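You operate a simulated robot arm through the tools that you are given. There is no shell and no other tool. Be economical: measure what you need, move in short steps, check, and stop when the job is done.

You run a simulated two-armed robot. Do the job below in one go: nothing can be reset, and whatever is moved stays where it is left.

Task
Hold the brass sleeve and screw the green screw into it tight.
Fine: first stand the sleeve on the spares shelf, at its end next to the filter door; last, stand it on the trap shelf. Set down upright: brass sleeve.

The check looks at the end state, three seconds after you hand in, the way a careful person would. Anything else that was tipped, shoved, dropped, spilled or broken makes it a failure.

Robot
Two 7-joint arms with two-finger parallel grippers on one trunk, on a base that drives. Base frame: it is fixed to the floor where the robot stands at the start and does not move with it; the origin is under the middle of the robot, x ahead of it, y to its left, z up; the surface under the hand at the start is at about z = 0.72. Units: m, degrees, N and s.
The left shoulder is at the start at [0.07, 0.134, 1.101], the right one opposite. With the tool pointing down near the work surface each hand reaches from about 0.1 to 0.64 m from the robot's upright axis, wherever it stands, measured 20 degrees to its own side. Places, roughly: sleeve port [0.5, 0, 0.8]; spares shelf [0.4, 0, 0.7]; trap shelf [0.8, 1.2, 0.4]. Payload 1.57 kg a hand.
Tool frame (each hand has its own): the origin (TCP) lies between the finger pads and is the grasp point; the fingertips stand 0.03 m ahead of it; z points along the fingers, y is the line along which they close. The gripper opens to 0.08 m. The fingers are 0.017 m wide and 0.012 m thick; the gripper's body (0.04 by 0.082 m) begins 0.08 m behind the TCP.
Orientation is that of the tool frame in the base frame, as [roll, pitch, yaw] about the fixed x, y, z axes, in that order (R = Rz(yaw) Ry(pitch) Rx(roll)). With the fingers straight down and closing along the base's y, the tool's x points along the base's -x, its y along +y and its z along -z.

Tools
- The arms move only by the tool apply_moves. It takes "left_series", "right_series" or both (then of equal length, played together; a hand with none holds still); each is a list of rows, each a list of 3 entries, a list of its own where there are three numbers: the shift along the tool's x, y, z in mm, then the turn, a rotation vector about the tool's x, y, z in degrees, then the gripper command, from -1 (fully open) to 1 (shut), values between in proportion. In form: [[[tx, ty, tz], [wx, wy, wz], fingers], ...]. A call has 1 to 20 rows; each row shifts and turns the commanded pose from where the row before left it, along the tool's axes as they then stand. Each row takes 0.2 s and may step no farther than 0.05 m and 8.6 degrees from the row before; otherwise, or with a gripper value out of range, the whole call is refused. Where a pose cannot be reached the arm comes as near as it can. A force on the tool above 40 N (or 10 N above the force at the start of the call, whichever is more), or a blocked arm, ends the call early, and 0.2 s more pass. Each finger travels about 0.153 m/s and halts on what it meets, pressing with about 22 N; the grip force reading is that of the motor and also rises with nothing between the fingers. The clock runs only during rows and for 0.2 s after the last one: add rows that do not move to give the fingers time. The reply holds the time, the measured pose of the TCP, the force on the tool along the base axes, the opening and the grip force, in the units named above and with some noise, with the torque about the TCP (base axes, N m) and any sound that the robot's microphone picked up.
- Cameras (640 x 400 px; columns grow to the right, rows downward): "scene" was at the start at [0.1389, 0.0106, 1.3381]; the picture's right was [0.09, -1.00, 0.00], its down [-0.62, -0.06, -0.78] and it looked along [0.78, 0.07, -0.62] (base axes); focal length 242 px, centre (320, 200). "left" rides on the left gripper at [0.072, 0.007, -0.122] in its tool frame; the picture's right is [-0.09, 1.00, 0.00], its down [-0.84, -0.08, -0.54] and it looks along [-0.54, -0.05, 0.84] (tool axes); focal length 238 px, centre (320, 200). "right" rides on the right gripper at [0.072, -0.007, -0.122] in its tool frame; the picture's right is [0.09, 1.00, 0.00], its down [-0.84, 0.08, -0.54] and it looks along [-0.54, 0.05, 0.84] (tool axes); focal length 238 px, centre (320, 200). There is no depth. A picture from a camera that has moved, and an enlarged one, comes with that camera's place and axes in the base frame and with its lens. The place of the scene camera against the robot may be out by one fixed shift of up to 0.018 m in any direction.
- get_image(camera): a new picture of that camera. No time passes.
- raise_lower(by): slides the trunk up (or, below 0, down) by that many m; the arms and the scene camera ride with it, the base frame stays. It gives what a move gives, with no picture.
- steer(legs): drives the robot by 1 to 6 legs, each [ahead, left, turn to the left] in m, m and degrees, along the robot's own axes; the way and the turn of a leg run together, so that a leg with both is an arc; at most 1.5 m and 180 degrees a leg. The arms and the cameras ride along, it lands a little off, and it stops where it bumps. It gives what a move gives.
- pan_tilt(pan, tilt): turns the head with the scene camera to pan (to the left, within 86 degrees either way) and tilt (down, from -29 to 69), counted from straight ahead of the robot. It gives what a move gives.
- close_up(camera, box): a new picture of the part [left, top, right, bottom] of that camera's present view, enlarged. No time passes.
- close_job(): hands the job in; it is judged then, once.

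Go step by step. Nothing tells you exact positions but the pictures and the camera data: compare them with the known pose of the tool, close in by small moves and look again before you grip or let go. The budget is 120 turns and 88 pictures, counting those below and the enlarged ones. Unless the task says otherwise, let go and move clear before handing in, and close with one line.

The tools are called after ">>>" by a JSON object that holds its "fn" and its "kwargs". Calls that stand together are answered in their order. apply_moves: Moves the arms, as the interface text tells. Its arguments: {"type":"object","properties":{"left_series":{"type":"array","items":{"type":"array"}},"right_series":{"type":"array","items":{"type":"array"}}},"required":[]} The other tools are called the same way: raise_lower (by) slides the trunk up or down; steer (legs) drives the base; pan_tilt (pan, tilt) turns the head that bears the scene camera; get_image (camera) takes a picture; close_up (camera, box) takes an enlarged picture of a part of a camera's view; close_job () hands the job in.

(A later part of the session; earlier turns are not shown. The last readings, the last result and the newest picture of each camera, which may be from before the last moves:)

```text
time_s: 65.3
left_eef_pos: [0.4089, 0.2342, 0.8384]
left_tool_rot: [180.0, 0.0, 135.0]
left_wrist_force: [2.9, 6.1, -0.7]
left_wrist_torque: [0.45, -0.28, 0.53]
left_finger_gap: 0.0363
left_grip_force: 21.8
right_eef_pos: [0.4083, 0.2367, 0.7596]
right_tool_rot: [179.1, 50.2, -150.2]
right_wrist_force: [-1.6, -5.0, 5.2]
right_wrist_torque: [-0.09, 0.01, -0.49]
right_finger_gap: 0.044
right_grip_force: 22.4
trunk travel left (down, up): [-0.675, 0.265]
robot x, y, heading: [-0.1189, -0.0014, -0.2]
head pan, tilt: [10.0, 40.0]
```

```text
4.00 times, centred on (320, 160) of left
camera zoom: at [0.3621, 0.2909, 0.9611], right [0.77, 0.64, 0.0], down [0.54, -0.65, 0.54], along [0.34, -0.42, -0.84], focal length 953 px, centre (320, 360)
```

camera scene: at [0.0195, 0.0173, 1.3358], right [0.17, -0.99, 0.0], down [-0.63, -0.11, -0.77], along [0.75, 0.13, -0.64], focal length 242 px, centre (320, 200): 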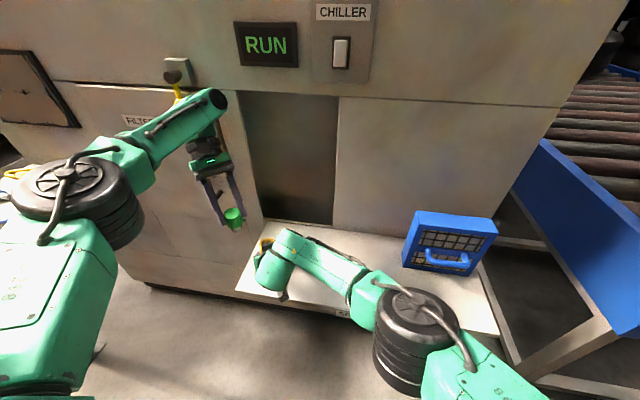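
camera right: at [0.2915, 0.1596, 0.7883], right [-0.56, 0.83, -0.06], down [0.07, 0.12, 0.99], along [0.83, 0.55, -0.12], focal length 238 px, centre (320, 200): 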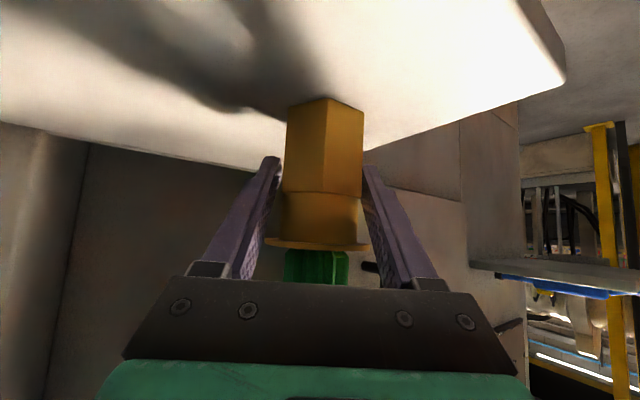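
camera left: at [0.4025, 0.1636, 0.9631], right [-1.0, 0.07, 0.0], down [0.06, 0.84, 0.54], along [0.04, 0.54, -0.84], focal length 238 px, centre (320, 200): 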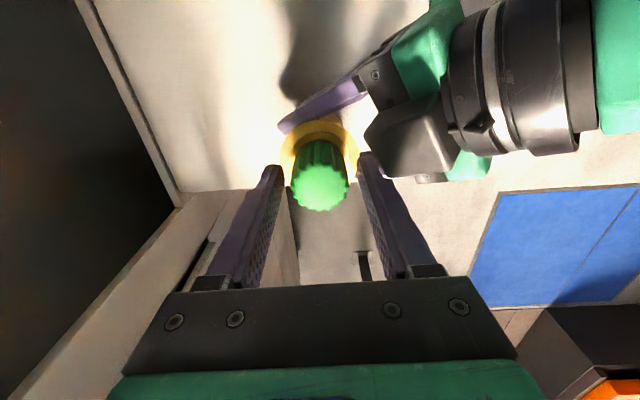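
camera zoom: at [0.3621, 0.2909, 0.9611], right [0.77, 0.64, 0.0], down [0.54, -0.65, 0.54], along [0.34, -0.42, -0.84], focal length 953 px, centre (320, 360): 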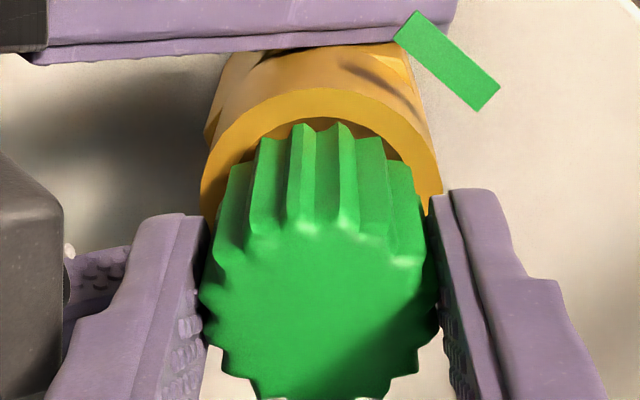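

A small green tab has appeared by the sleeve's top where the collar was, and the torque is steady near 0.5 N m, which may be the fingers slipping on a tight screw. I'll turn back and compare the knob with the earlier picture from the same pose.

>>> {"fn": "apply_moves", "kwargs": {"left_series": [[[0, 0, 0], [0, 0, 0], -0.25], [[0, 0, 0], [0, 0, 0], -0.25], [[0, 0, 0], [0, 0, -8.5], -0.25], [[0, 0, 0], [0, 0, -8.5], -0.25], [[0, 0, 0], [0, 0, -8.5], -0.25], [[0, 0, 0], [0, 0, -8.5], -0.25], [[0, 0, 0], [0, 0, -8.5], -0.25], [[0, 0, 0], [0, 0, -8.5], -0.25], [[0, 0, 0], [0, 0, -8.5], -0.25], [[0, 0, 0], [0, 0, -8.5], -0.25], [[0, 0, 0], [0, 0, -8.5], -0.25], [[0, 0, 0], [0, 0, -8.5], -0.25], [[0, 0, 0], [0, 0, -8.5], -0.25], [[0, 0, 0], [0, 0, -8.5], -0.25], [[0, 0, 0], [0, 0, -8.5], -0.25], [[0, 0, 0], [0, 0, -8.5], -0.25], [[0, 0, 0], [0, 0, -8.5], -0.25], [[0, 0, 0], [0, 0, -8.5], -0.25], [[0, 0, 0], [0, 0, 0], -0.25]]}}

>>> {"fn": "close_up", "kwargs": {"camera": "left", "box": [240, 110, 400, 210]}}

```text
time_s: 69.3
left_eef_pos: [0.409, 0.2352, 0.8392]
left_tool_rot: [179.9, 0.0, -88.8]
left_wrist_force: [0.6, -0.3, 0.2]
left_wrist_torque: [-0.01, 0.02, 0.01]
left_finger_gap: 0.05
left_grip_force: 0.0
right_eef_pos: [0.4073, 0.2359, 0.7604]
right_tool_rot: [179.0, 50.2, -150.2]
right_wrist_force: [-0.4, 1.0, 2.5]
right_wrist_torque: [-0.07, 0.01, 0.01]
right_finger_gap: 0.0438
right_grip_force: 22.3
trunk travel left (down, up): [-0.675, 0.265]
robot x, y, heading: [-0.1177, -0.0006, -0.2]
head pan, tilt: [10.0, 40.0]
```

```text
4.00 times, centred on (320, 160) of left
camera zoom: at [0.4031, 0.1629, 0.9602], right [-1.0, 0.07, 0.0], down [0.06, 0.84, 0.54], along [0.04, 0.54, -0.84], focal length 953 px, centre (320, 360)
```

zoom: 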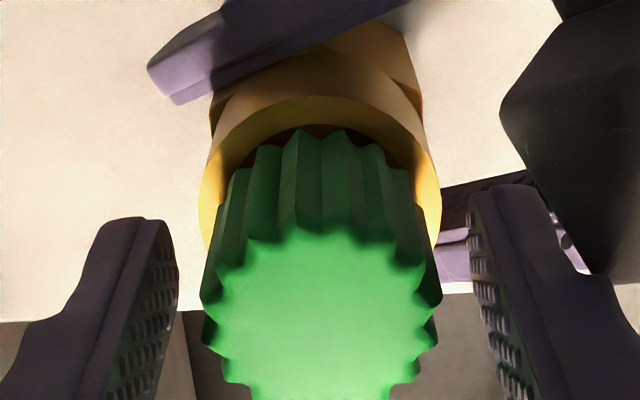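

The knob looks unchanged relative to the sleeve, suggesting it may be tight. I'll test with a short turn, comparing the knob teeth before and after.

>>> {"fn": "apply_moves", "kwargs": {"left_series": [[[0, 0, 2], [0, 0, 0], -0.25], [[0, 0, 0], [0, 0, 0], 1], [[0, 0, 0], [0, 0, 0], 1], [[0, 0, 0], [0, 0, 0], 1]]}}

>>> {"fn": "close_up", "kwargs": {"camera": "left", "box": [280, 130, 360, 210]}}

>>> {"fn": "apply_moves", "kwargs": {"left_series": [[[0, 0, 0], [0, 0, 8.5], 1], [[0, 0, 0], [0, 0, 8.5], 1], [[0, 0, 0], [0, 0, 8], 1]]}}

>>> {"fn": "close_up", "kwargs": {"camera": "left", "box": [280, 130, 360, 210]}}

```text
time_s: 70.3
left_eef_pos: [0.409, 0.2346, 0.8376]
left_tool_rot: [179.9, -0.1, -89.0]
left_wrist_force: [-4.2, -2.2, 3.1]
left_wrist_torque: [-0.03, -0.16, 0.28]
left_finger_gap: 0.0362
left_grip_force: 22.4
right_eef_pos: [0.4074, 0.2356, 0.7594]
right_tool_rot: [179.1, 50.2, -150.1]
right_wrist_force: [4.2, 4.1, 0.4]
right_wrist_torque: [-0.3, 0.56, -0.27]
right_finger_gap: 0.0437
right_grip_force: 22.0
trunk travel left (down, up): [-0.675, 0.265]
robot x, y, heading: [-0.1173, 0.0022, -0.2]
head pan, tilt: [10.0, 40.0]
```

```text
5.00 times, centred on (320, 170) of left
camera zoom: at [0.4031, 0.1627, 0.9587], right [-1.0, 0.07, 0.0], down [0.06, 0.84, 0.54], along [0.04, 0.54, -0.84], focal length 1192 px, centre (320, 350)
```

zoom: 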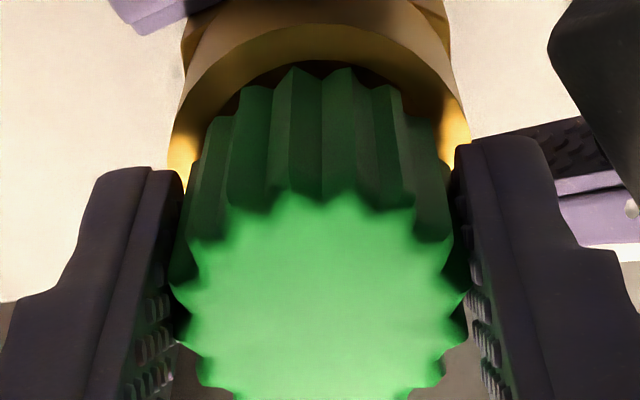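

```text
time_s: 71.1
left_eef_pos: [0.4083, 0.2348, 0.8366]
left_tool_rot: [179.8, 0.0, -114.2]
left_wrist_force: [3.1, -0.4, -1.1]
left_wrist_torque: [0.02, 0.14, 0.14]
left_finger_gap: 0.0373
left_grip_force: 21.7
right_eef_pos: [0.4076, 0.2357, 0.7601]
right_tool_rot: [179.1, 50.3, -150.1]
right_wrist_force: [-2.9, -0.7, 2.6]
right_wrist_torque: [-0.19, -0.44, -0.11]
right_finger_gap: 0.0438
right_grip_force: 22.3
trunk travel left (down, up): [-0.675, 0.265]
robot x, y, heading: [-0.1158, -0.0025, -0.1]
head pan, tilt: [10.0, 40.0]
```

```text
5.00 times, centred on (320, 170) of left
camera zoom: at [0.3727, 0.1727, 0.9587], right [-0.87, 0.49, 0.0], down [0.41, 0.73, 0.54], along [0.26, 0.47, -0.84], focal length 1192 px, centre (320, 350)
```

zoom: 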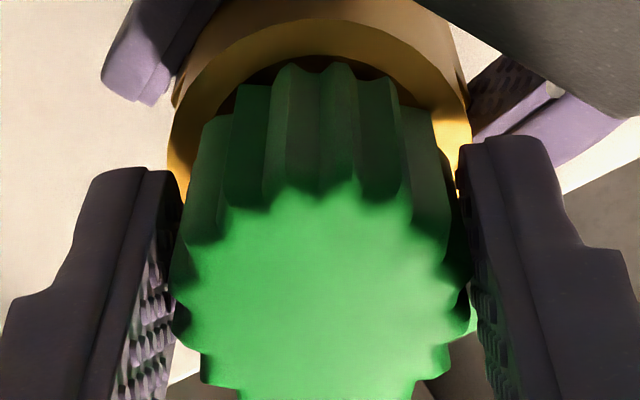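

Torque rises at grip and the fingers ride over teeth, so it seems stiff. I'll finish this stroke with the grip on, then back off and inspect from the side.

>>> {"fn": "apply_moves", "kwargs": {"left_series": [[[0, 0, 0.1], [0, 0, 8.5], 1], [[0, 0, 0.1], [0, 0, 8.5], 1], [[0, 0, 0.1], [0, 0, 8.5], 1], [[0, 0, 0.1], [0, 0, 8.5], 1], [[0, 0, 0.1], [0, 0, 8.5], 1], [[0, 0, 0.1], [0, 0, 8.5], 1], [[0, 0, 0.1], [0, 0, 8.5], 1], [[0, 0, 0.1], [0, 0, 8.5], 1], [[0, 0, 0], [0, 0, 8.5], 1], [[0, 0, 0], [0, 0, 8.5], 1]]}}

>>> {"fn": "apply_moves", "kwargs": {"left_series": [[[0, 0, 0], [0, 0, 0], -0.3], [[0, 0, 0], [0, 0, 0], -0.5], [[0, 0, -30], [0, 0, 0], -0.6], [[0, 0, -40], [0, 0, 0], -1], [[0, 40, 0], [0, 0, 0], -1], [[0, 0, 0], [0, 0, 0], -1]]}}

>>> {"fn": "close_up", "kwargs": {"camera": "scene", "box": [216, 205, 296, 255]}}

```text
time_s: 73.3
left_eef_pos: [0.408, 0.2368, 0.8352]
left_tool_rot: [-179.9, -0.2, 160.9]
left_wrist_force: [-0.5, 0.1, 0.0]
left_wrist_torque: [0.43, -0.02, 0.22]
left_finger_gap: 0.038
left_grip_force: 22.1
right_eef_pos: [0.4084, 0.2367, 0.7603]
right_tool_rot: [179.1, 50.0, -150.2]
right_wrist_force: [-0.7, 0.3, 0.3]
right_wrist_torque: [-0.38, 0.03, -0.26]
right_finger_gap: 0.0439
right_grip_force: 22.5
trunk travel left (down, up): [-0.675, 0.265]
robot x, y, heading: [-0.1183, -0.0024, -0.1]
head pan, tilt: [10.0, 40.0]
```

```text
time_s: 74.7
left_eef_pos: [0.4204, 0.2766, 0.9038]
left_tool_rot: [-180.0, 0.0, 161.0]
left_wrist_force: [0.0, -0.2, 0.5]
left_wrist_torque: [0.02, 0.01, -0.01]
left_finger_gap: 0.0802
left_grip_force: 0.1
right_eef_pos: [0.4076, 0.2359, 0.7613]
right_tool_rot: [179.0, 50.2, -150.1]
right_wrist_force: [0.3, 0.0, 0.8]
right_wrist_torque: [-0.01, -0.03, 0.03]
right_finger_gap: 0.0436
right_grip_force: 21.6
trunk travel left (down, up): [-0.675, 0.265]
robot x, y, heading: [-0.1185, -0.0003, 0.1]
head pan, tilt: [10.0, 40.0]
```

```text
8.00 times, centred on (256, 230) of scene
camera zoom: at [0.019, 0.0168, 1.3359], right [0.17, -0.99, 0.0], down [-0.63, -0.11, -0.77], along [0.75, 0.13, -0.64], focal length 1938 px, centre (832, -40)
```

zoom: 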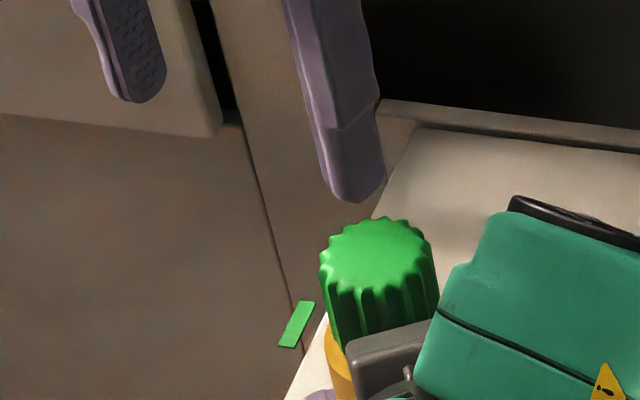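

A flat green tab shows beside the sleeve's mouth and the knob looks flush on the sleeve. One view from the left camera to confirm.

>>> {"fn": "close_up", "kwargs": {"camera": "left", "box": [170, 60, 330, 160]}}

```text
4.00 times, centred on (250, 110) of left
camera zoom: at [0.3537, 0.3064, 1.0256], right [0.41, 0.91, 0.0], down [0.77, -0.35, 0.54], along [0.49, -0.22, -0.84], focal length 953 px, centre (600, 560)
```

zoom: 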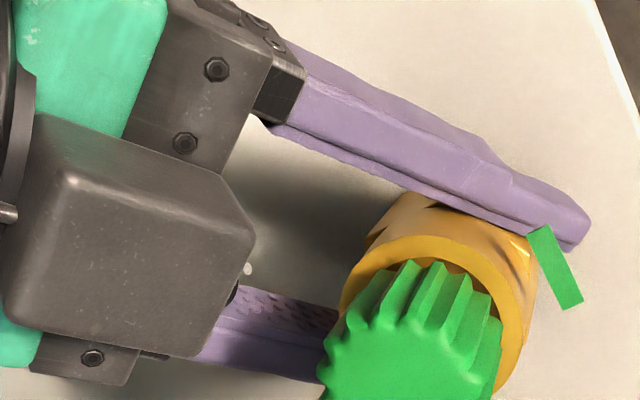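

>>> {"fn": "close_up", "kwargs": {"camera": "left", "box": [230, 105, 326, 165]}}

```text
6.67 times, centred on (278, 135) of left
camera zoom: at [0.3537, 0.3064, 1.0256], right [0.41, 0.91, 0.0], down [0.77, -0.35, 0.54], along [0.49, -0.22, -0.84], focal length 1589 px, centre (600, 633)
```

zoom: 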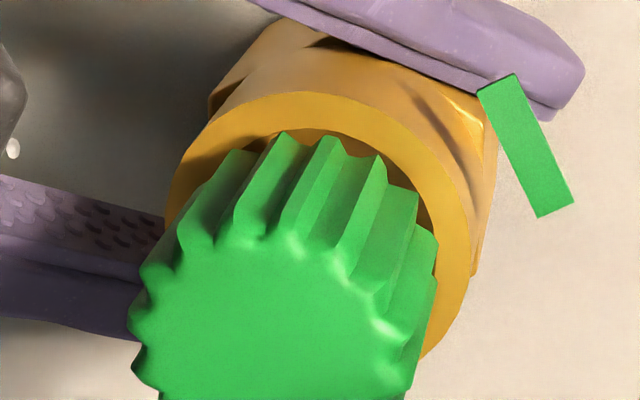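

The knob sits in the sleeve's mouth, it has come down about 3 mm and stalls with slipping fingers, so I take it as tight. I'll raise the left hand, lift the sleeve with the right, and inspect it from the scene camera.

>>> {"fn": "apply_moves", "kwargs": {"left_series": [[[0, 0, -45], [0, 0, 0], -1], [[0, 0, -45], [0, 0, 0], -1], [[0, 0, -45], [0, 0, 0], -1], [[0, 30, -30], [0, 0, 0], -1], [[0, 40, 0], [0, 0, 0], -1], [[0, 0, 0], [0, 0, 0], -1], [[0, 0, 0], [0, 0, 0], -1], [[0, 0, 0], [0, 0, 0], -1]], "right_series": [[[0, 0, 0], [0, 0, 0], 1], [[0, 0, 0], [0, 0, 0], 1], [[0, 0, 0], [0, 0, 0], 1], [[-15.3, 0, -12.9], [0, 0, 0], 1], [[-25, 0, -21], [0, 0, 0], 1], [[-25, 0, -21], [0, 0, 0], 1], [[-25, 0, -21], [0, 0, 0], 1], [[0, 0, 0], [0, 0, 0], 1]]}}

>>> {"fn": "get_image", "kwargs": {"camera": "scene"}}

```text
time_s: 76.5
left_eef_pos: [0.4459, 0.3411, 1.0689]
left_tool_rot: [-179.9, -0.2, 161.0]
left_wrist_force: [0.1, -0.2, -0.4]
left_wrist_torque: [-0.02, 0.0, 0.0]
left_finger_gap: 0.0799
left_grip_force: 0.0
right_eef_pos: [0.4113, 0.2357, 0.8763]
right_tool_rot: [178.9, 50.1, -150.2]
right_wrist_force: [0.0, 0.7, -2.3]
right_wrist_torque: [0.01, 0.03, -0.03]
right_finger_gap: 0.044
right_grip_force: 21.9
trunk travel left (down, up): [-0.675, 0.265]
robot x, y, heading: [-0.1181, 0.0017, -0.1]
head pan, tilt: [10.0, 40.0]
```

```text
21 pictures are left
camera scene: at [0.0199, 0.0173, 1.3358], right [0.17, -0.99, 0.0], down [-0.63, -0.11, -0.77], along [0.75, 0.13, -0.64], focal length 242 px, centre (320, 200)
```

scene: 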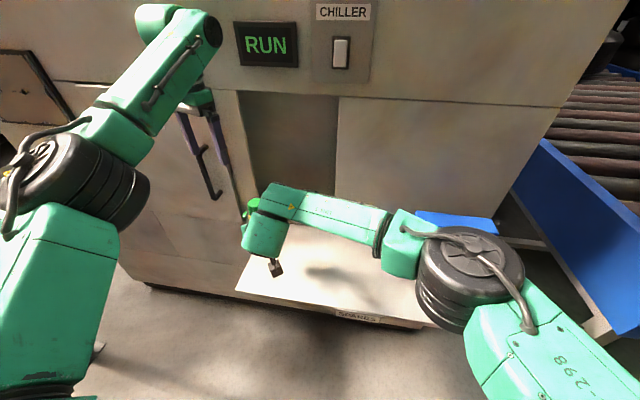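

Sleeve lifted. Now back the base away from the shelf and look left for the trap shelf.

>>> {"fn": "steer", "kwargs": {"legs": [[-0.4, 0, 0]]}}

>>> {"fn": "pan_tilt", "kwargs": {"pan": 45, "tilt": 30}}

>>> {"fn": "get_image", "kwargs": {"camera": "scene"}}

```text
time_s: 79.0
left_eef_pos: [0.039, 0.3394, 1.0697]
left_tool_rot: [-179.9, -0.2, 160.8]
left_wrist_force: [0.3, -0.1, 0.6]
left_wrist_torque: [-0.02, 0.0, 0.02]
left_finger_gap: 0.08
left_grip_force: 0.0
right_eef_pos: [0.0025, 0.2364, 0.8762]
right_tool_rot: [179.0, 50.1, -150.4]
right_wrist_force: [0.0, -0.4, -2.1]
right_wrist_torque: [-0.01, 0.0, 0.01]
right_finger_gap: 0.0437
right_grip_force: 22.1
trunk travel left (down, up): [-0.675, 0.265]
robot x, y, heading: [-0.5252, 0.0009, -0.7]
head pan, tilt: [10.0, 40.0]
```

```text
time_s: 80.0
left_eef_pos: [0.0391, 0.3412, 1.0699]
left_tool_rot: [180.0, -0.1, 160.8]
left_wrist_force: [0.1, -0.1, 0.1]
left_wrist_torque: [-0.02, 0.01, -0.01]
left_finger_gap: 0.0798
left_grip_force: 0.1
right_eef_pos: [0.0026, 0.236, 0.8776]
right_tool_rot: [179.1, 50.1, -150.4]
right_wrist_force: [0.1, -0.1, -3.0]
right_wrist_torque: [-0.02, -0.01, 0.02]
right_finger_gap: 0.044
right_grip_force: 22.0
trunk travel left (down, up): [-0.675, 0.265]
robot x, y, heading: [-0.5273, 0.0036, -0.1]
head pan, tilt: [45.0, 30.0]
```

```text
20 pictures are left
camera scene: at [-0.4079, 0.0678, 1.3512], right [0.7, -0.71, 0.0], down [-0.36, -0.35, -0.87], along [0.62, 0.61, -0.5], focal length 242 px, centre (320, 200)
```

scene: 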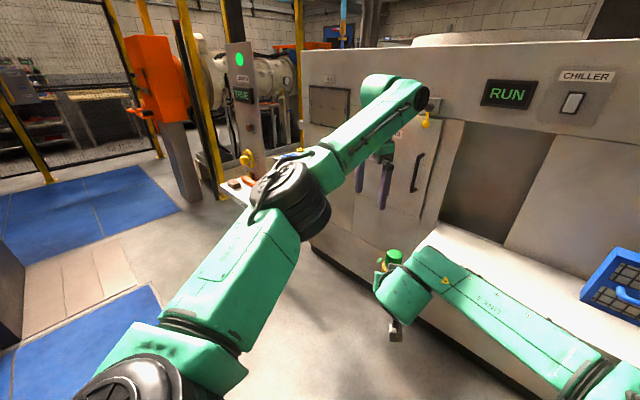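

The left arm hides that region. I'll strafe left a bit to look past it.

>>> {"fn": "steer", "kwargs": {"legs": [[-0.15, 0.45, 0]]}}

>>> {"fn": "pan_tilt", "kwargs": {"pan": 22, "tilt": 25}}

>>> {"fn": "get_image", "kwargs": {"camera": "scene"}}

```text
time_s: 82.9
left_eef_pos: [-0.109, 0.7944, 1.0701]
left_tool_rot: [-179.9, -0.1, 161.0]
left_wrist_force: [-0.8, -1.2, -0.3]
left_wrist_torque: [0.01, -0.01, 0.01]
left_finger_gap: 0.0801
left_grip_force: 0.0
right_eef_pos: [-0.1438, 0.6894, 0.8765]
right_tool_rot: [179.1, 50.1, -150.2]
right_wrist_force: [-0.1, 0.2, -1.9]
right_wrist_torque: [0.0, 0.01, -0.04]
right_finger_gap: 0.0436
right_grip_force: 21.9
trunk travel left (down, up): [-0.675, 0.265]
robot x, y, heading: [-0.6704, 0.4556, -0.4]
head pan, tilt: [45.0, 30.0]
```

```text
time_s: 83.8
left_eef_pos: [-0.1078, 0.7954, 1.0687]
left_tool_rot: [-180.0, -0.2, 161.1]
left_wrist_force: [-0.6, 0.1, -1.0]
left_wrist_torque: [0.0, 0.01, 0.04]
left_finger_gap: 0.0801
left_grip_force: 0.1
right_eef_pos: [-0.1433, 0.6908, 0.8767]
right_tool_rot: [179.0, 50.1, -150.3]
right_wrist_force: [0.6, -0.6, -2.8]
right_wrist_torque: [-0.01, -0.03, 0.0]
right_finger_gap: 0.0438
right_grip_force: 21.7
trunk travel left (down, up): [-0.675, 0.265]
robot x, y, heading: [-0.6755, 0.4541, -0.1]
head pan, tilt: [22.0, 25.0]
```

```text
19 pictures are left
camera scene: at [-0.5325, 0.4914, 1.3592], right [0.37, -0.93, 0.0], down [-0.39, -0.16, -0.91], along [0.84, 0.34, -0.42], focal length 242 px, centre (320, 200)
```

scene: 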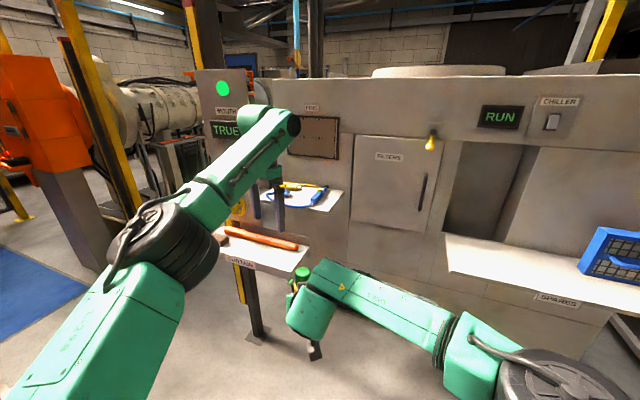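

>>> {"fn": "close_up", "kwargs": {"camera": "scene", "box": [190, 80, 350, 290]}}

```text
1.90 times, centred on (270, 185) of scene
camera zoom: at [-0.5325, 0.4914, 1.3592], right [0.37, -0.93, 0.0], down [-0.39, -0.16, -0.91], along [0.84, 0.34, -0.42], focal length 462 px, centre (415, 229)
```

zoom: 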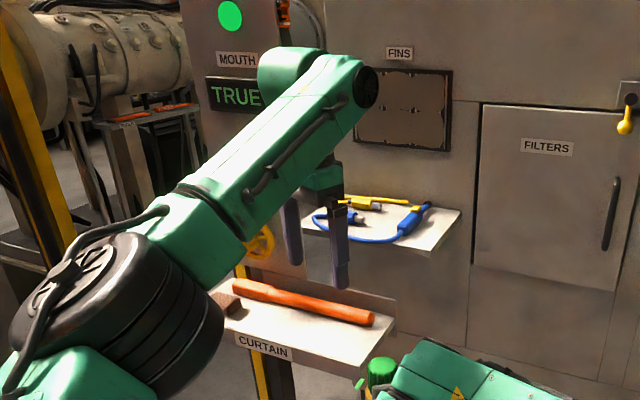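

The small shelf is "CURTAIN"; the hose shelf is near z 0.8, so the trap shelf (z 0.4) must be hidden farther left behind it. I'll back off and go left to look at the left end of the machine.

>>> {"fn": "steer", "kwargs": {"legs": [[-0.2, 0, 0], [0, 1.0, 0]]}}

>>> {"fn": "pan_tilt", "kwargs": {"pan": -5, "tilt": 25}}

>>> {"fn": "get_image", "kwargs": {"camera": "scene"}}

```text
time_s: 90.3
left_eef_pos: [-0.2907, 1.8343, 1.0697]
left_tool_rot: [-180.0, -0.2, 160.0]
left_wrist_force: [0.4, 0.0, 0.6]
left_wrist_torque: [0.01, -0.02, 0.0]
left_finger_gap: 0.0798
left_grip_force: 0.0
right_eef_pos: [-0.3282, 1.7309, 0.8769]
right_tool_rot: [179.2, 50.1, -151.0]
right_wrist_force: [1.0, -0.6, -2.3]
right_wrist_torque: [-0.02, 0.01, 0.01]
right_finger_gap: 0.0438
right_grip_force: 21.9
trunk travel left (down, up): [-0.675, 0.265]
robot x, y, heading: [-0.8608, 1.501, -1.1]
head pan, tilt: [22.0, 25.0]
```

```text
time_s: 91.3
left_eef_pos: [-0.2903, 1.8341, 1.0692]
left_tool_rot: [180.0, -0.3, 160.0]
left_wrist_force: [0.4, 0.5, -0.6]
left_wrist_torque: [-0.02, -0.01, -0.02]
left_finger_gap: 0.08
left_grip_force: 0.1
right_eef_pos: [-0.3283, 1.7299, 0.8775]
right_tool_rot: [179.1, 50.1, -151.0]
right_wrist_force: [-0.6, -0.3, -2.6]
right_wrist_torque: [-0.01, 0.01, 0.02]
right_finger_gap: 0.0438
right_grip_force: 22.0
trunk travel left (down, up): [-0.675, 0.265]
robot x, y, heading: [-0.8617, 1.5061, -1.2]
head pan, tilt: [-5.0, 25.0]
```

```text
17 pictures are left
camera scene: at [-0.7148, 1.4957, 1.3592], right [-0.11, -0.99, 0.0], down [-0.42, 0.04, -0.91], along [0.9, -0.1, -0.42], focal length 242 px, centre (320, 200)
```

scene: 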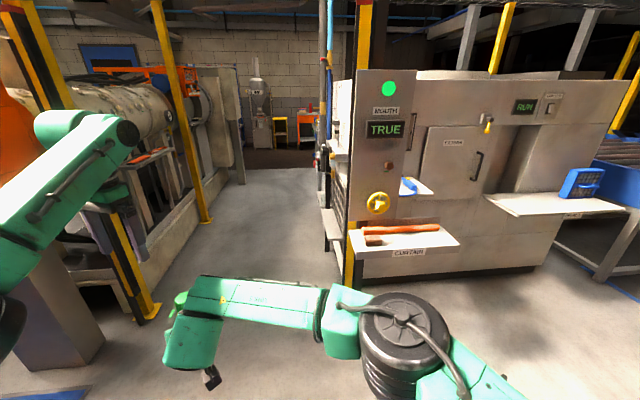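

>>> {"fn": "close_up", "kwargs": {"camera": "scene", "box": [290, 120, 450, 280]}}

```text
2.50 times, centred on (370, 200) of scene
camera zoom: at [-0.7148, 1.4957, 1.3592], right [-0.11, -0.99, 0.0], down [-0.42, 0.04, -0.91], along [0.9, -0.1, -0.42], focal length 606 px, centre (195, 200)
```

zoom: 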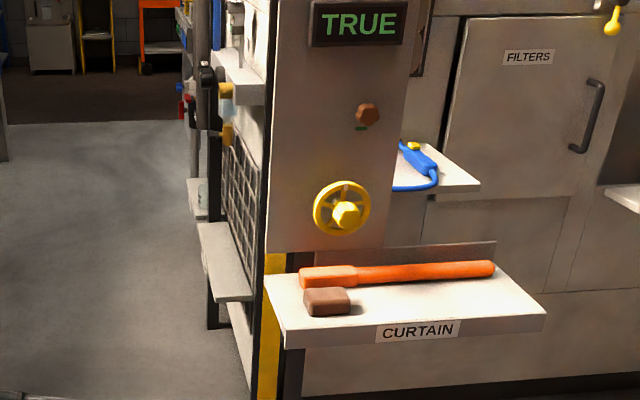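

The trap shelf is the low shelf on the machine's left end, around (0.85, 1.22, 0.4). I'll tuck the left arm, turn the robot to face -y here, then back off and strafe along the aisle.

>>> {"fn": "apply_moves", "kwargs": {"left_series": [[[41, -15, 0], [0, 0, 0], -1], [[41, -15, 0], [0, 0, 0], -1], [[41, -15, 0], [0, 0, 0], -1], [[41, -15, 0], [0, 0, 0], -1], [[41, -15, 0], [0, 0, 0], -1], [[0, 0, 0], [0, 0, 0], -1]]}}

>>> {"fn": "steer", "kwargs": {"legs": [[0, 0, -88.8], [-0.5, 0, 0], [0, 1.0, 0]]}}

>>> {"fn": "pan_tilt", "kwargs": {"pan": 25, "tilt": 45}}

>>> {"fn": "get_image", "kwargs": {"camera": "scene"}}

```text
time_s: 92.7
left_eef_pos: [-0.5109, 1.8326, 1.0713]
left_tool_rot: [-180.0, -0.2, 160.0]
left_wrist_force: [0.0, -1.1, 0.3]
left_wrist_torque: [-0.02, 0.0, -0.02]
left_finger_gap: 0.0799
left_grip_force: 0.0
right_eef_pos: [-0.3292, 1.7304, 0.878]
right_tool_rot: [179.0, 50.1, -151.1]
right_wrist_force: [0.5, -0.1, -2.0]
right_wrist_torque: [0.03, 0.01, 0.03]
right_finger_gap: 0.0436
right_grip_force: 21.8
trunk travel left (down, up): [-0.675, 0.265]
robot x, y, heading: [-0.86, 1.502, -1.2]
head pan, tilt: [-5.0, 25.0]
```

```text
time_s: 98.0
left_eef_pos: [-0.454, 1.2885, 1.0704]
left_tool_rot: [-180.0, -0.2, 79.9]
left_wrist_force: [0.0, 0.4, 0.1]
left_wrist_torque: [-0.03, 0.01, 0.0]
left_finger_gap: 0.0799
left_grip_force: 0.0
right_eef_pos: [-0.5258, 1.0889, 0.877]
right_tool_rot: [179.2, 50.1, 128.8]
right_wrist_force: [1.8, 0.4, -1.6]
right_wrist_torque: [-0.04, 0.04, -0.04]
right_finger_gap: 0.044
right_grip_force: 21.9
trunk travel left (down, up): [-0.675, 0.265]
robot x, y, heading: [-0.8411, 1.5735, -81.2]
head pan, tilt: [-5.0, 25.0]
stopped in leg 2: the robot was blocked; the commanded pose is now the measured one
```

```text
time_s: 99.0
left_eef_pos: [-0.4551, 1.2858, 1.0698]
left_tool_rot: [-180.0, -0.4, 79.9]
left_wrist_force: [-0.5, -0.6, 0.5]
left_wrist_torque: [0.02, -0.06, -0.04]
left_finger_gap: 0.08
left_grip_force: 0.0
right_eef_pos: [-0.5263, 1.0869, 0.8776]
right_tool_rot: [179.1, 50.1, 128.6]
right_wrist_force: [1.0, 0.6, -2.2]
right_wrist_torque: [0.0, 0.02, 0.02]
right_finger_gap: 0.044
right_grip_force: 23.0
trunk travel left (down, up): [-0.675, 0.265]
robot x, y, heading: [-0.8408, 1.5742, -81.4]
head pan, tilt: [25.0, 45.0]
```

```text
15 pictures are left
camera scene: at [-0.7838, 1.4583, 1.3286], right [-0.83, -0.55, 0.0], down [-0.39, 0.59, -0.71], along [0.39, -0.59, -0.71], focal length 242 px, centre (320, 200)
```

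scene: 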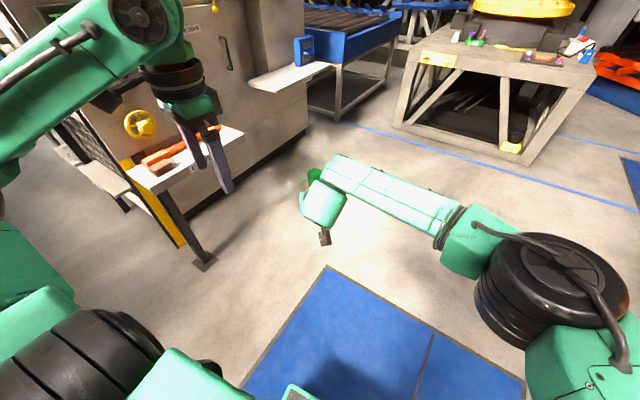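

Something blocked the backing move. I'll go forward slightly, turn back to face +x, and look at what lies to the left.

>>> {"fn": "steer", "kwargs": {"legs": [[0.07, 0, 0], [0, 0, 81]]}}

>>> {"fn": "pan_tilt", "kwargs": {"pan": 65, "tilt": 45}}

>>> {"fn": "get_image", "kwargs": {"camera": "scene"}}

```text
time_s: 103.3
left_eef_pos: [-0.4721, 1.8296, 1.0704]
left_tool_rot: [-180.0, -0.2, 159.0]
left_wrist_force: [0.1, -0.2, -0.2]
left_wrist_torque: [0.03, 0.0, -0.02]
left_finger_gap: 0.0801
left_grip_force: 0.2
right_eef_pos: [-0.2924, 1.7186, 0.8763]
right_tool_rot: [179.1, 50.1, -152.4]
right_wrist_force: [0.6, 0.3, -1.9]
right_wrist_torque: [0.01, 0.01, -0.01]
right_finger_gap: 0.0438
right_grip_force: 21.8
trunk travel left (down, up): [-0.675, 0.265]
robot x, y, heading: [-0.8251, 1.5056, -2.3]
head pan, tilt: [25.0, 45.0]
```

```text
time_s: 104.4
left_eef_pos: [-0.4726, 1.8275, 1.0713]
left_tool_rot: [180.0, -0.1, 158.9]
left_wrist_force: [1.0, 0.1, -0.6]
left_wrist_torque: [-0.04, 0.01, -0.01]
left_finger_gap: 0.0802
left_grip_force: 0.1
right_eef_pos: [-0.2919, 1.7188, 0.8773]
right_tool_rot: [179.2, 50.1, -152.3]
right_wrist_force: [-0.5, -0.4, -1.7]
right_wrist_torque: [0.01, -0.01, 0.01]
right_finger_gap: 0.0438
right_grip_force: 22.1
trunk travel left (down, up): [-0.675, 0.265]
robot x, y, heading: [-0.8273, 1.5041, -2.2]
head pan, tilt: [65.0, 45.0]
```

```text
14 pictures are left
camera scene: at [-0.7382, 1.5778, 1.3286], right [0.89, -0.46, 0.0], down [-0.33, -0.63, -0.71], along [0.32, 0.63, -0.71], focal length 242 px, centre (320, 200)
```

scene: 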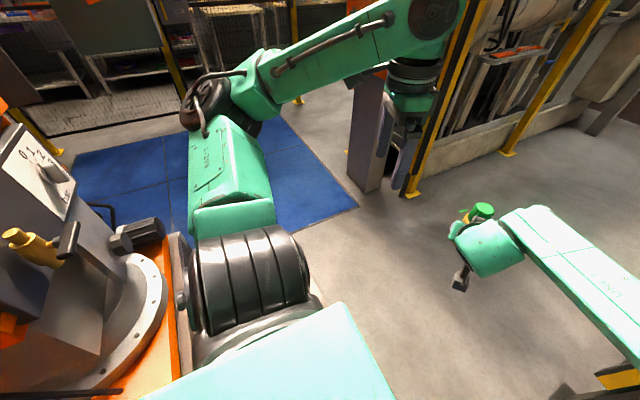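

The orange machine to the left rear was the obstacle; ahead the aisle is free. I'll go forward, shift left to y≈1.8, drive along the aisle to x≈0.6, still facing +x.

>>> {"fn": "steer", "kwargs": {"legs": [[0.38, 0, 2.2], [0, 0.3, 0], [0.75, 0, 0]]}}

>>> {"fn": "pan_tilt", "kwargs": {"pan": -40, "tilt": 45}}

>>> {"fn": "get_image", "kwargs": {"camera": "scene"}}

```text
time_s: 112.0
left_eef_pos: [0.6195, 2.1292, 1.0702]
left_tool_rot: [-180.0, -0.1, 160.5]
left_wrist_force: [-0.6, -0.9, -0.4]
left_wrist_torque: [0.02, 0.02, -0.02]
left_finger_gap: 0.0799
left_grip_force: 0.1
right_eef_pos: [0.8046, 2.0251, 0.8773]
right_tool_rot: [179.2, 50.1, -150.7]
right_wrist_force: [0.3, 0.8, -2.3]
right_wrist_torque: [0.03, 0.04, 0.04]
right_finger_gap: 0.0435
right_grip_force: 22.5
trunk travel left (down, up): [-0.675, 0.265]
robot x, y, heading: [0.272, 1.795, -0.7]
head pan, tilt: [65.0, 45.0]
```

```text
time_s: 113.8
left_eef_pos: [0.6204, 2.1295, 1.0713]
left_tool_rot: [-180.0, -0.2, 160.5]
left_wrist_force: [0.9, -0.6, -0.6]
left_wrist_torque: [0.01, -0.01, 0.01]
left_finger_gap: 0.0802
left_grip_force: 0.1
right_eef_pos: [0.8037, 2.0241, 0.8767]
right_tool_rot: [179.1, 50.0, -150.7]
right_wrist_force: [-0.9, 0.8, -2.7]
right_wrist_torque: [-0.04, 0.01, 0.0]
right_finger_gap: 0.0436
right_grip_force: 21.6
trunk travel left (down, up): [-0.675, 0.265]
robot x, y, heading: [0.2722, 1.793, -0.6]
head pan, tilt: [-40.0, 45.0]
```

```text
13 pictures are left
camera scene: at [0.3891, 1.7447, 1.3286], right [-0.65, -0.76, 0.0], down [-0.54, 0.46, -0.71], along [0.54, -0.46, -0.71], focal length 242 px, centre (320, 200)
```

scene: 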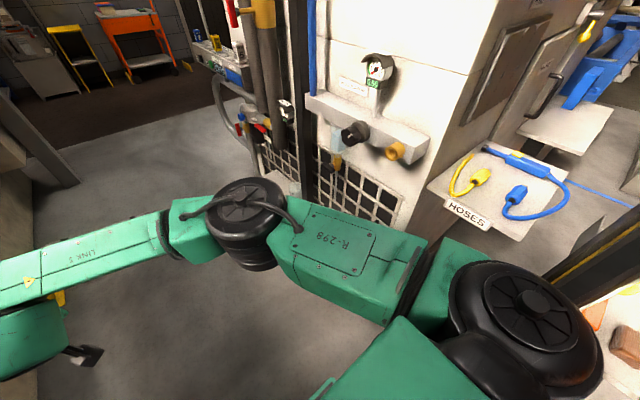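

The right arm hides the trap shelf; I'll turn in two halves while edging to x≈0.6, y≈1.93, ending facing -y.

>>> {"fn": "steer", "kwargs": {"legs": [[0, 0, -44], [0.134, 0.332, 0], [0, 0, -45]]}}

>>> {"fn": "pan_tilt", "kwargs": {"pan": 5, "tilt": 52}}

>>> {"fn": "get_image", "kwargs": {"camera": "scene"}}

```text
time_s: 120.2
left_eef_pos: [0.9574, 1.6145, 1.0702]
left_tool_rot: [-180.0, -0.2, 73.0]
left_wrist_force: [-0.3, 1.2, -1.3]
left_wrist_torque: [0.0, -0.01, 0.02]
left_finger_gap: 0.0802
left_grip_force: 0.0
right_eef_pos: [0.8628, 1.4248, 0.8766]
right_tool_rot: [179.2, 50.1, 121.8]
right_wrist_force: [-1.2, -0.4, -2.5]
right_wrist_torque: [0.02, 0.0, -0.01]
right_finger_gap: 0.0437
right_grip_force: 22.2
trunk travel left (down, up): [-0.675, 0.265]
robot x, y, heading: [0.6101, 1.9464, -88.2]
head pan, tilt: [-40.0, 45.0]
```

```text
time_s: 121.3
left_eef_pos: [0.9582, 1.6136, 1.0697]
left_tool_rot: [-179.9, -0.2, 73.0]
left_wrist_force: [0.1, 0.5, 0.5]
left_wrist_torque: [-0.02, -0.02, -0.01]
left_finger_gap: 0.0801
left_grip_force: 0.0
right_eef_pos: [0.8631, 1.4252, 0.8751]
right_tool_rot: [179.2, 50.2, 121.8]
right_wrist_force: [-0.8, -0.8, -2.5]
right_wrist_torque: [-0.01, 0.0, 0.02]
right_finger_gap: 0.0436
right_grip_force: 21.9
trunk travel left (down, up): [-0.675, 0.265]
robot x, y, heading: [0.6126, 1.9468, -88.5]
head pan, tilt: [5.0, 52.0]
```

```text
12 pictures are left
camera scene: at [0.6237, 1.8231, 1.319], right [-0.99, -0.12, 0.0], down [-0.09, 0.78, -0.62], along [0.07, -0.61, -0.79], focal length 242 px, centre (320, 200)
```

scene: 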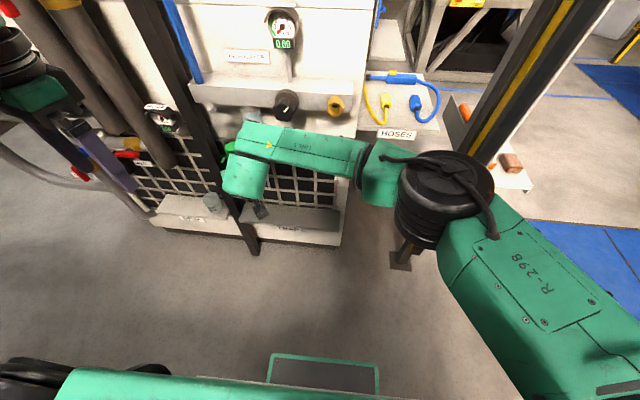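

>>> {"fn": "close_up", "kwargs": {"camera": "scene", "box": [130, 120, 350, 260]}}

```text
2.86 times, centred on (240, 190) of scene
camera zoom: at [0.6237, 1.8231, 1.319], right [-0.99, -0.12, 0.0], down [-0.09, 0.78, -0.62], along [0.07, -0.61, -0.79], focal length 692 px, centre (549, 229)
```

zoom: 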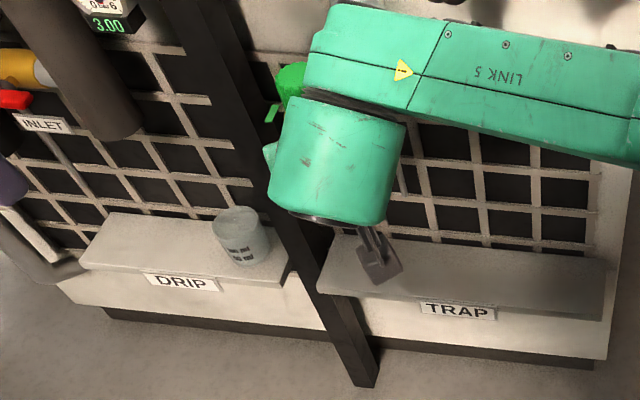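

The shelf labelled TRAP spans about x 0.61–1.05, y 1.17–1.28 and is empty. I'll draw the left hand back, lower the trunk 0.36 m, and check with the right camera.

>>> {"fn": "apply_moves", "kwargs": {"left_series": [[[45, 0, -15], [0, 0, 0], -1], [[45, 0, -15], [0, 0, 0], -1], [[0, 0, 0], [0, 0, 0], -1]]}}

>>> {"fn": "raise_lower", "kwargs": {"by": -0.36}}

>>> {"fn": "get_image", "kwargs": {"camera": "right"}}

>>> {"fn": "get_image", "kwargs": {"camera": "scene"}}

```text
time_s: 122.1
left_eef_pos: [0.947, 1.6174, 1.0794]
left_tool_rot: [-179.8, -0.2, 72.9]
left_wrist_force: [1.0, 1.1, 0.5]
left_wrist_torque: [0.03, -0.02, 0.0]
left_finger_gap: 0.0801
left_grip_force: 0.0
left hand out of reach, approached as far as the arm can: row 1, 2
right_eef_pos: [0.8615, 1.4238, 0.8763]
right_tool_rot: [179.2, 50.1, 121.9]
right_wrist_force: [0.1, 0.0, -2.0]
right_wrist_torque: [-0.02, 0.02, 0.0]
right_finger_gap: 0.0437
right_grip_force: 21.9
trunk travel left (down, up): [-0.675, 0.265]
robot x, y, heading: [0.6089, 1.9459, -88.3]
head pan, tilt: [5.0, 52.0]
```

```text
time_s: 125.6
left_eef_pos: [0.9477, 1.6179, 0.719]
left_tool_rot: [-180.0, -0.3, 73.0]
left_wrist_force: [0.5, 0.0, -0.6]
left_wrist_torque: [0.01, 0.03, -0.02]
left_finger_gap: 0.0803
left_grip_force: 0.1
right_eef_pos: [0.8624, 1.4259, 0.5158]
right_tool_rot: [179.2, 50.1, 121.8]
right_wrist_force: [-0.1, -0.3, -1.4]
right_wrist_torque: [-0.03, -0.03, -0.02]
right_finger_gap: 0.0441
right_grip_force: 22.0
trunk travel left (down, up): [-0.315, 0.625]
robot x, y, heading: [0.6091, 1.947, -88.2]
head pan, tilt: [5.0, 52.0]
```

```text
10 pictures are left
camera right: at [0.7813, 1.54, 0.5397], right [0.81, 0.58, -0.06], down [0.12, -0.07, 0.99], along [0.57, -0.81, -0.12], focal length 238 px, centre (320, 200)
```

right: 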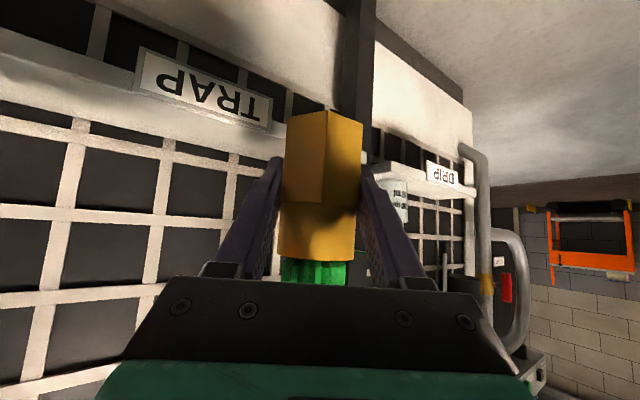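

```text
9 pictures are left
camera scene: at [0.6236, 1.8234, 0.9591], right [-0.99, -0.12, 0.0], down [-0.09, 0.78, -0.62], along [0.07, -0.61, -0.79], focal length 242 px, centre (320, 200)
```

scene: 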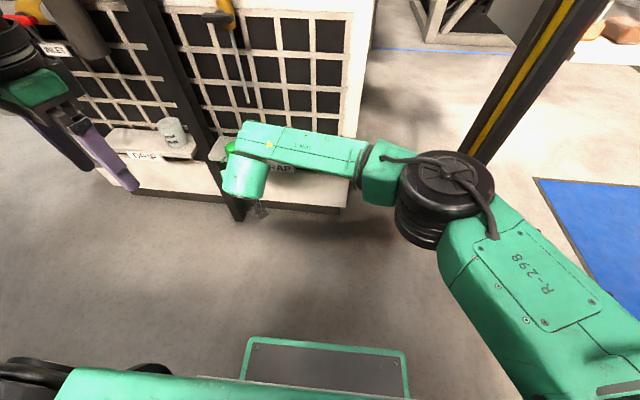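

The TRAP label is straight ahead; I now put the shelf top at about z 0.445 and y 1.20–1.30. Driving forward 0.17 m and 0.04 m to the right brings the sleeve over it.

>>> {"fn": "steer", "kwargs": {"legs": [[0.1, -0.04, 0], [0.07, 0, 0]]}}

>>> {"fn": "get_image", "kwargs": {"camera": "right"}}

```text
time_s: 127.4
left_eef_pos: [0.9143, 1.4473, 0.7187]
left_tool_rot: [-179.9, -0.3, 73.1]
left_wrist_force: [-0.1, -0.3, 0.2]
left_wrist_torque: [0.04, 0.0, 0.01]
left_finger_gap: 0.08
left_grip_force: 0.1
right_eef_pos: [0.8298, 1.2544, 0.5161]
right_tool_rot: [179.1, 50.0, 121.9]
right_wrist_force: [0.6, -0.4, -2.7]
right_wrist_torque: [0.02, 0.0, -0.02]
right_finger_gap: 0.0438
right_grip_force: 22.0
trunk travel left (down, up): [-0.315, 0.625]
robot x, y, heading: [0.5761, 1.7747, -88.0]
head pan, tilt: [5.0, 52.0]
```

```text
8 pictures are left
camera right: at [0.7476, 1.369, 0.5393], right [0.81, 0.59, -0.06], down [0.12, -0.07, 0.99], along [0.58, -0.81, -0.13], focal length 238 px, centre (320, 200)
```

right: 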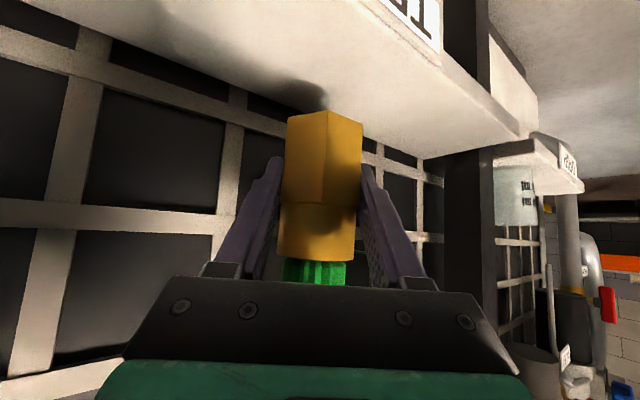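

The sleeve is centred over the trap shelf. Lowering: 22 mm, then 1 mm steps until contact.

>>> {"fn": "apply_moves", "kwargs": {"right_series": [[[8.4, 0, 7.1], [0, 0, 0], 1], [[8.4, 0, 7.1], [0, 0, 0], 1], [[0.77, 0, 0.64], [0, 0, 0], 1], [[0.77, 0, 0.64], [0, 0, 0], 1], [[0.77, 0, 0.64], [0, 0, 0], 1], [[0, 0, 0], [0, 0, 0], 1]]}}

>>> {"fn": "close_up", "kwargs": {"camera": "right", "box": [240, 50, 400, 290]}}

```text
time_s: 128.8
left_eef_pos: [0.9137, 1.4486, 0.719]
left_tool_rot: [-179.9, -0.2, 73.0]
left_wrist_force: [0.5, -0.3, -0.5]
left_wrist_torque: [0.0, -0.02, -0.01]
left_finger_gap: 0.0799
left_grip_force: 0.0
right_eef_pos: [0.8291, 1.2544, 0.4922]
right_tool_rot: [179.2, 50.1, 122.0]
right_wrist_force: [0.8, -0.1, -1.8]
right_wrist_torque: [0.05, 0.0, 0.02]
right_finger_gap: 0.044
right_grip_force: 21.7
trunk travel left (down, up): [-0.315, 0.625]
robot x, y, heading: [0.5749, 1.7725, -88.3]
head pan, tilt: [5.0, 52.0]
```

```text
1.67 times, centred on (320, 170) of right
camera zoom: at [0.7482, 1.3693, 0.5154], right [0.81, 0.59, -0.06], down [0.12, -0.07, 0.99], along [0.58, -0.81, -0.12], focal length 397 px, centre (320, 250)
```

zoom: 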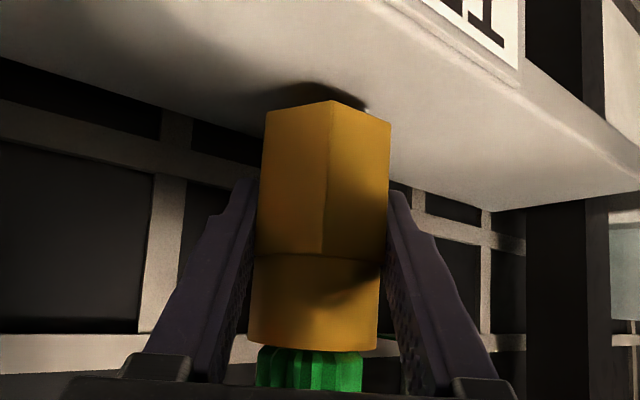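

>>> {"fn": "apply_moves", "kwargs": {"right_series": [[[0.77, 0, 0.64], [0, 0, 0], 1], [[0.77, 0, 0.64], [0, 0, 0], 1], [[0.77, 0, 0.64], [0, 0, 0], 1], [[0, 0, 0], [0, 0, 0], 1]]}}

```text
time_s: 129.8
left_eef_pos: [0.9127, 1.4486, 0.7185]
left_tool_rot: [-180.0, -0.1, 73.1]
left_wrist_force: [0.2, -0.3, 1.5]
left_wrist_torque: [0.05, -0.02, -0.01]
left_finger_gap: 0.0802
left_grip_force: 0.1
right_eef_pos: [0.8286, 1.2545, 0.4884]
right_tool_rot: [179.2, 50.1, 121.9]
right_wrist_force: [0.0, -0.2, -3.2]
right_wrist_torque: [0.02, -0.01, -0.01]
right_finger_gap: 0.0436
right_grip_force: 21.8
trunk travel left (down, up): [-0.315, 0.625]
robot x, y, heading: [0.5764, 1.7778, -87.9]
head pan, tilt: [5.0, 52.0]
```

>>> {"fn": "apply_moves", "kwargs": {"right_series": [[[0.77, 0, 0.64], [0, 0, 0], 1], [[0.77, 0, 0.64], [0, 0, 0], 1], [[0.77, 0, 0.64], [0, 0, 0], 1], [[0, 0, 0], [0, 0, 0], 1]]}}

```text
time_s: 130.8
left_eef_pos: [0.9124, 1.4488, 0.7193]
left_tool_rot: [-179.9, -0.2, 73.1]
left_wrist_force: [0.3, 0.3, -0.3]
left_wrist_torque: [-0.03, -0.01, 0.01]
left_finger_gap: 0.0798
left_grip_force: 0.1
right_eef_pos: [0.8285, 1.2556, 0.4858]
right_tool_rot: [179.3, 50.0, 121.8]
right_wrist_force: [0.1, -0.1, -2.6]
right_wrist_torque: [0.02, -0.01, 0.01]
right_finger_gap: 0.0437
right_grip_force: 22.4
trunk travel left (down, up): [-0.315, 0.625]
robot x, y, heading: [0.5769, 1.7723, -87.9]
head pan, tilt: [5.0, 52.0]
```

Still hanging free (z force unchanged); continuing down.

>>> {"fn": "apply_moves", "kwargs": {"right_series": [[[0.77, 0, 0.64], [0, 0, 0], 1], [[0.77, 0, 0.64], [0, 0, 0], 1], [[0.77, 0, 0.64], [0, 0, 0], 1], [[0.77, 0, 0.64], [0, 0, 0], 1], [[0, 0, 0], [0, 0, 0], 1]]}}

>>> {"fn": "close_up", "kwargs": {"camera": "right", "box": [240, 50, 400, 290]}}

```text
time_s: 132.0
left_eef_pos: [0.9136, 1.4483, 0.7188]
left_tool_rot: [180.0, -0.2, 73.0]
left_wrist_force: [-0.6, 0.0, -0.1]
left_wrist_torque: [0.01, -0.01, 0.01]
left_finger_gap: 0.0801
left_grip_force: 0.0
right_eef_pos: [0.8291, 1.255, 0.4818]
right_tool_rot: [179.2, 50.1, 122.0]
right_wrist_force: [0.8, 0.5, -2.5]
right_wrist_torque: [-0.02, 0.02, 0.0]
right_finger_gap: 0.044
right_grip_force: 21.8
trunk travel left (down, up): [-0.315, 0.625]
robot x, y, heading: [0.5744, 1.7772, -87.9]
head pan, tilt: [5.0, 52.0]
```

```text
1.67 times, centred on (320, 170) of right
camera zoom: at [0.7477, 1.3699, 0.5046], right [0.81, 0.59, -0.06], down [0.12, -0.07, 0.99], along [0.58, -0.81, -0.12], focal length 397 px, centre (320, 250)
```

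zoom: 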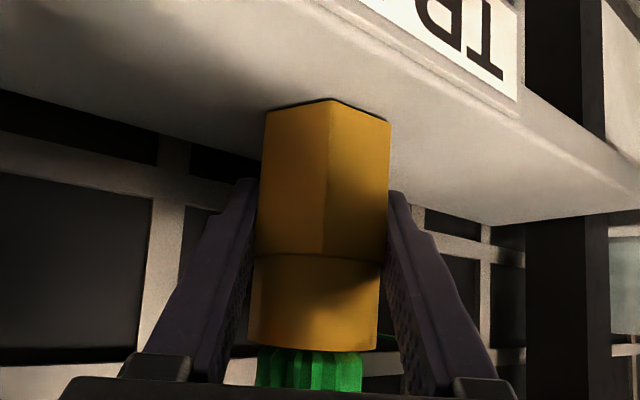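

>>> {"fn": "apply_moves", "kwargs": {"right_series": [[[0.77, 0, 0.64], [0, 0, 0], 1], [[0.77, 0, 0.64], [0, 0, 0], 1], [[0, 0, 0], [0, 0, 0], 1]]}}

```text
time_s: 132.8
left_eef_pos: [0.9136, 1.4483, 0.7191]
left_tool_rot: [-180.0, -0.2, 73.1]
left_wrist_force: [1.0, -0.1, -0.3]
left_wrist_torque: [0.01, -0.04, 0.0]
left_finger_gap: 0.0799
left_grip_force: 0.1
right_eef_pos: [0.8289, 1.2558, 0.4806]
right_tool_rot: [179.2, 50.1, 121.9]
right_wrist_force: [-0.7, -0.5, -0.3]
right_wrist_torque: [0.0, 0.03, 0.02]
right_finger_gap: 0.0438
right_grip_force: 22.5
trunk travel left (down, up): [-0.315, 0.625]
robot x, y, heading: [0.5722, 1.7732, -88.2]
head pan, tilt: [5.0, 52.0]
```

Contact is starting; 1 mm more, then open gently.

>>> {"fn": "apply_moves", "kwargs": {"right_series": [[[0.6, 0, 0.5], [0, 0, 0], 1], [[0, 0, 0], [0, 0, 0], 1], [[0, 0, 0], [0, 0, 0], -0.15], [[0, 0, 0], [0, 0, 0], -0.3], [[0, 0, 0], [0, 0, 0], -0.3]]}}

>>> {"fn": "close_up", "kwargs": {"camera": "right", "box": [240, 50, 400, 290]}}

```text
time_s: 134.0
left_eef_pos: [0.9141, 1.4474, 0.7187]
left_tool_rot: [-180.0, -0.3, 73.1]
left_wrist_force: [-0.2, 0.1, -0.6]
left_wrist_torque: [0.01, 0.01, 0.0]
left_finger_gap: 0.08
left_grip_force: 0.0
right_eef_pos: [0.8293, 1.2566, 0.4792]
right_tool_rot: [179.2, 50.0, 122.0]
right_wrist_force: [-0.7, -0.1, 0.7]
right_wrist_torque: [-0.01, -0.01, -0.01]
right_finger_gap: 0.0521
right_grip_force: 0.1
trunk travel left (down, up): [-0.315, 0.625]
robot x, y, heading: [0.5729, 1.7746, -88.2]
head pan, tilt: [5.0, 52.0]
```

```text
1.67 times, centred on (320, 170) of right
camera zoom: at [0.7474, 1.371, 0.5019], right [0.81, 0.59, -0.06], down [0.12, -0.07, 0.99], along [0.58, -0.81, -0.12], focal length 397 px, centre (320, 250)
```

zoom: 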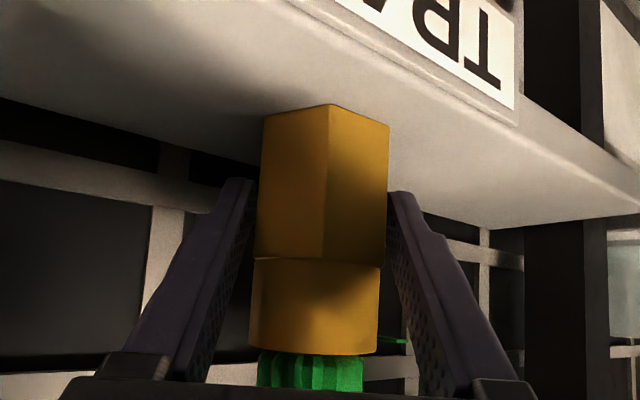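

It stands free and upright. Withdrawing straight back along the fingers.

>>> {"fn": "apply_moves", "kwargs": {"right_series": [[[0, 0, -15], [0, 0, 0], -0.3], [[0, 0, -30], [0, 0, 0], -0.3], [[0, 0, -40], [0, 0, 0], -0.3], [[0, 0, -40], [0, 0, 0], -0.3], [[0, 0, 0], [0, 0, 0], -0.3]]}}

>>> {"fn": "get_image", "kwargs": {"camera": "right"}}

```text
time_s: 135.2
left_eef_pos: [0.9131, 1.4496, 0.7193]
left_tool_rot: [179.9, -0.2, 73.2]
left_wrist_force: [-1.2, 0.3, -0.1]
left_wrist_torque: [0.0, -0.03, 0.02]
left_finger_gap: 0.0799
left_grip_force: 0.0
right_eef_pos: [0.7764, 1.3405, 0.5606]
right_tool_rot: [179.2, 50.1, 121.9]
right_wrist_force: [0.5, 0.1, -0.7]
right_wrist_torque: [-0.02, 0.02, 0.02]
right_finger_gap: 0.0522
right_grip_force: 0.0
trunk travel left (down, up): [-0.315, 0.625]
robot x, y, heading: [0.5768, 1.7702, -88.1]
head pan, tilt: [5.0, 52.0]
```

```text
4 pictures are left
camera right: at [0.695, 1.454, 0.583], right [0.81, 0.59, -0.06], down [0.12, -0.07, 0.99], along [0.58, -0.81, -0.12], focal length 238 px, centre (320, 200)
```

right: 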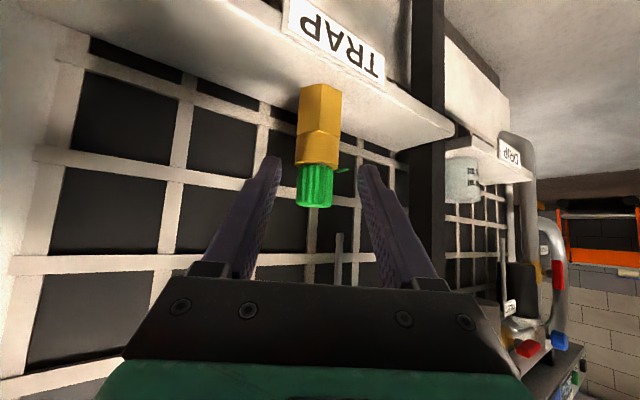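

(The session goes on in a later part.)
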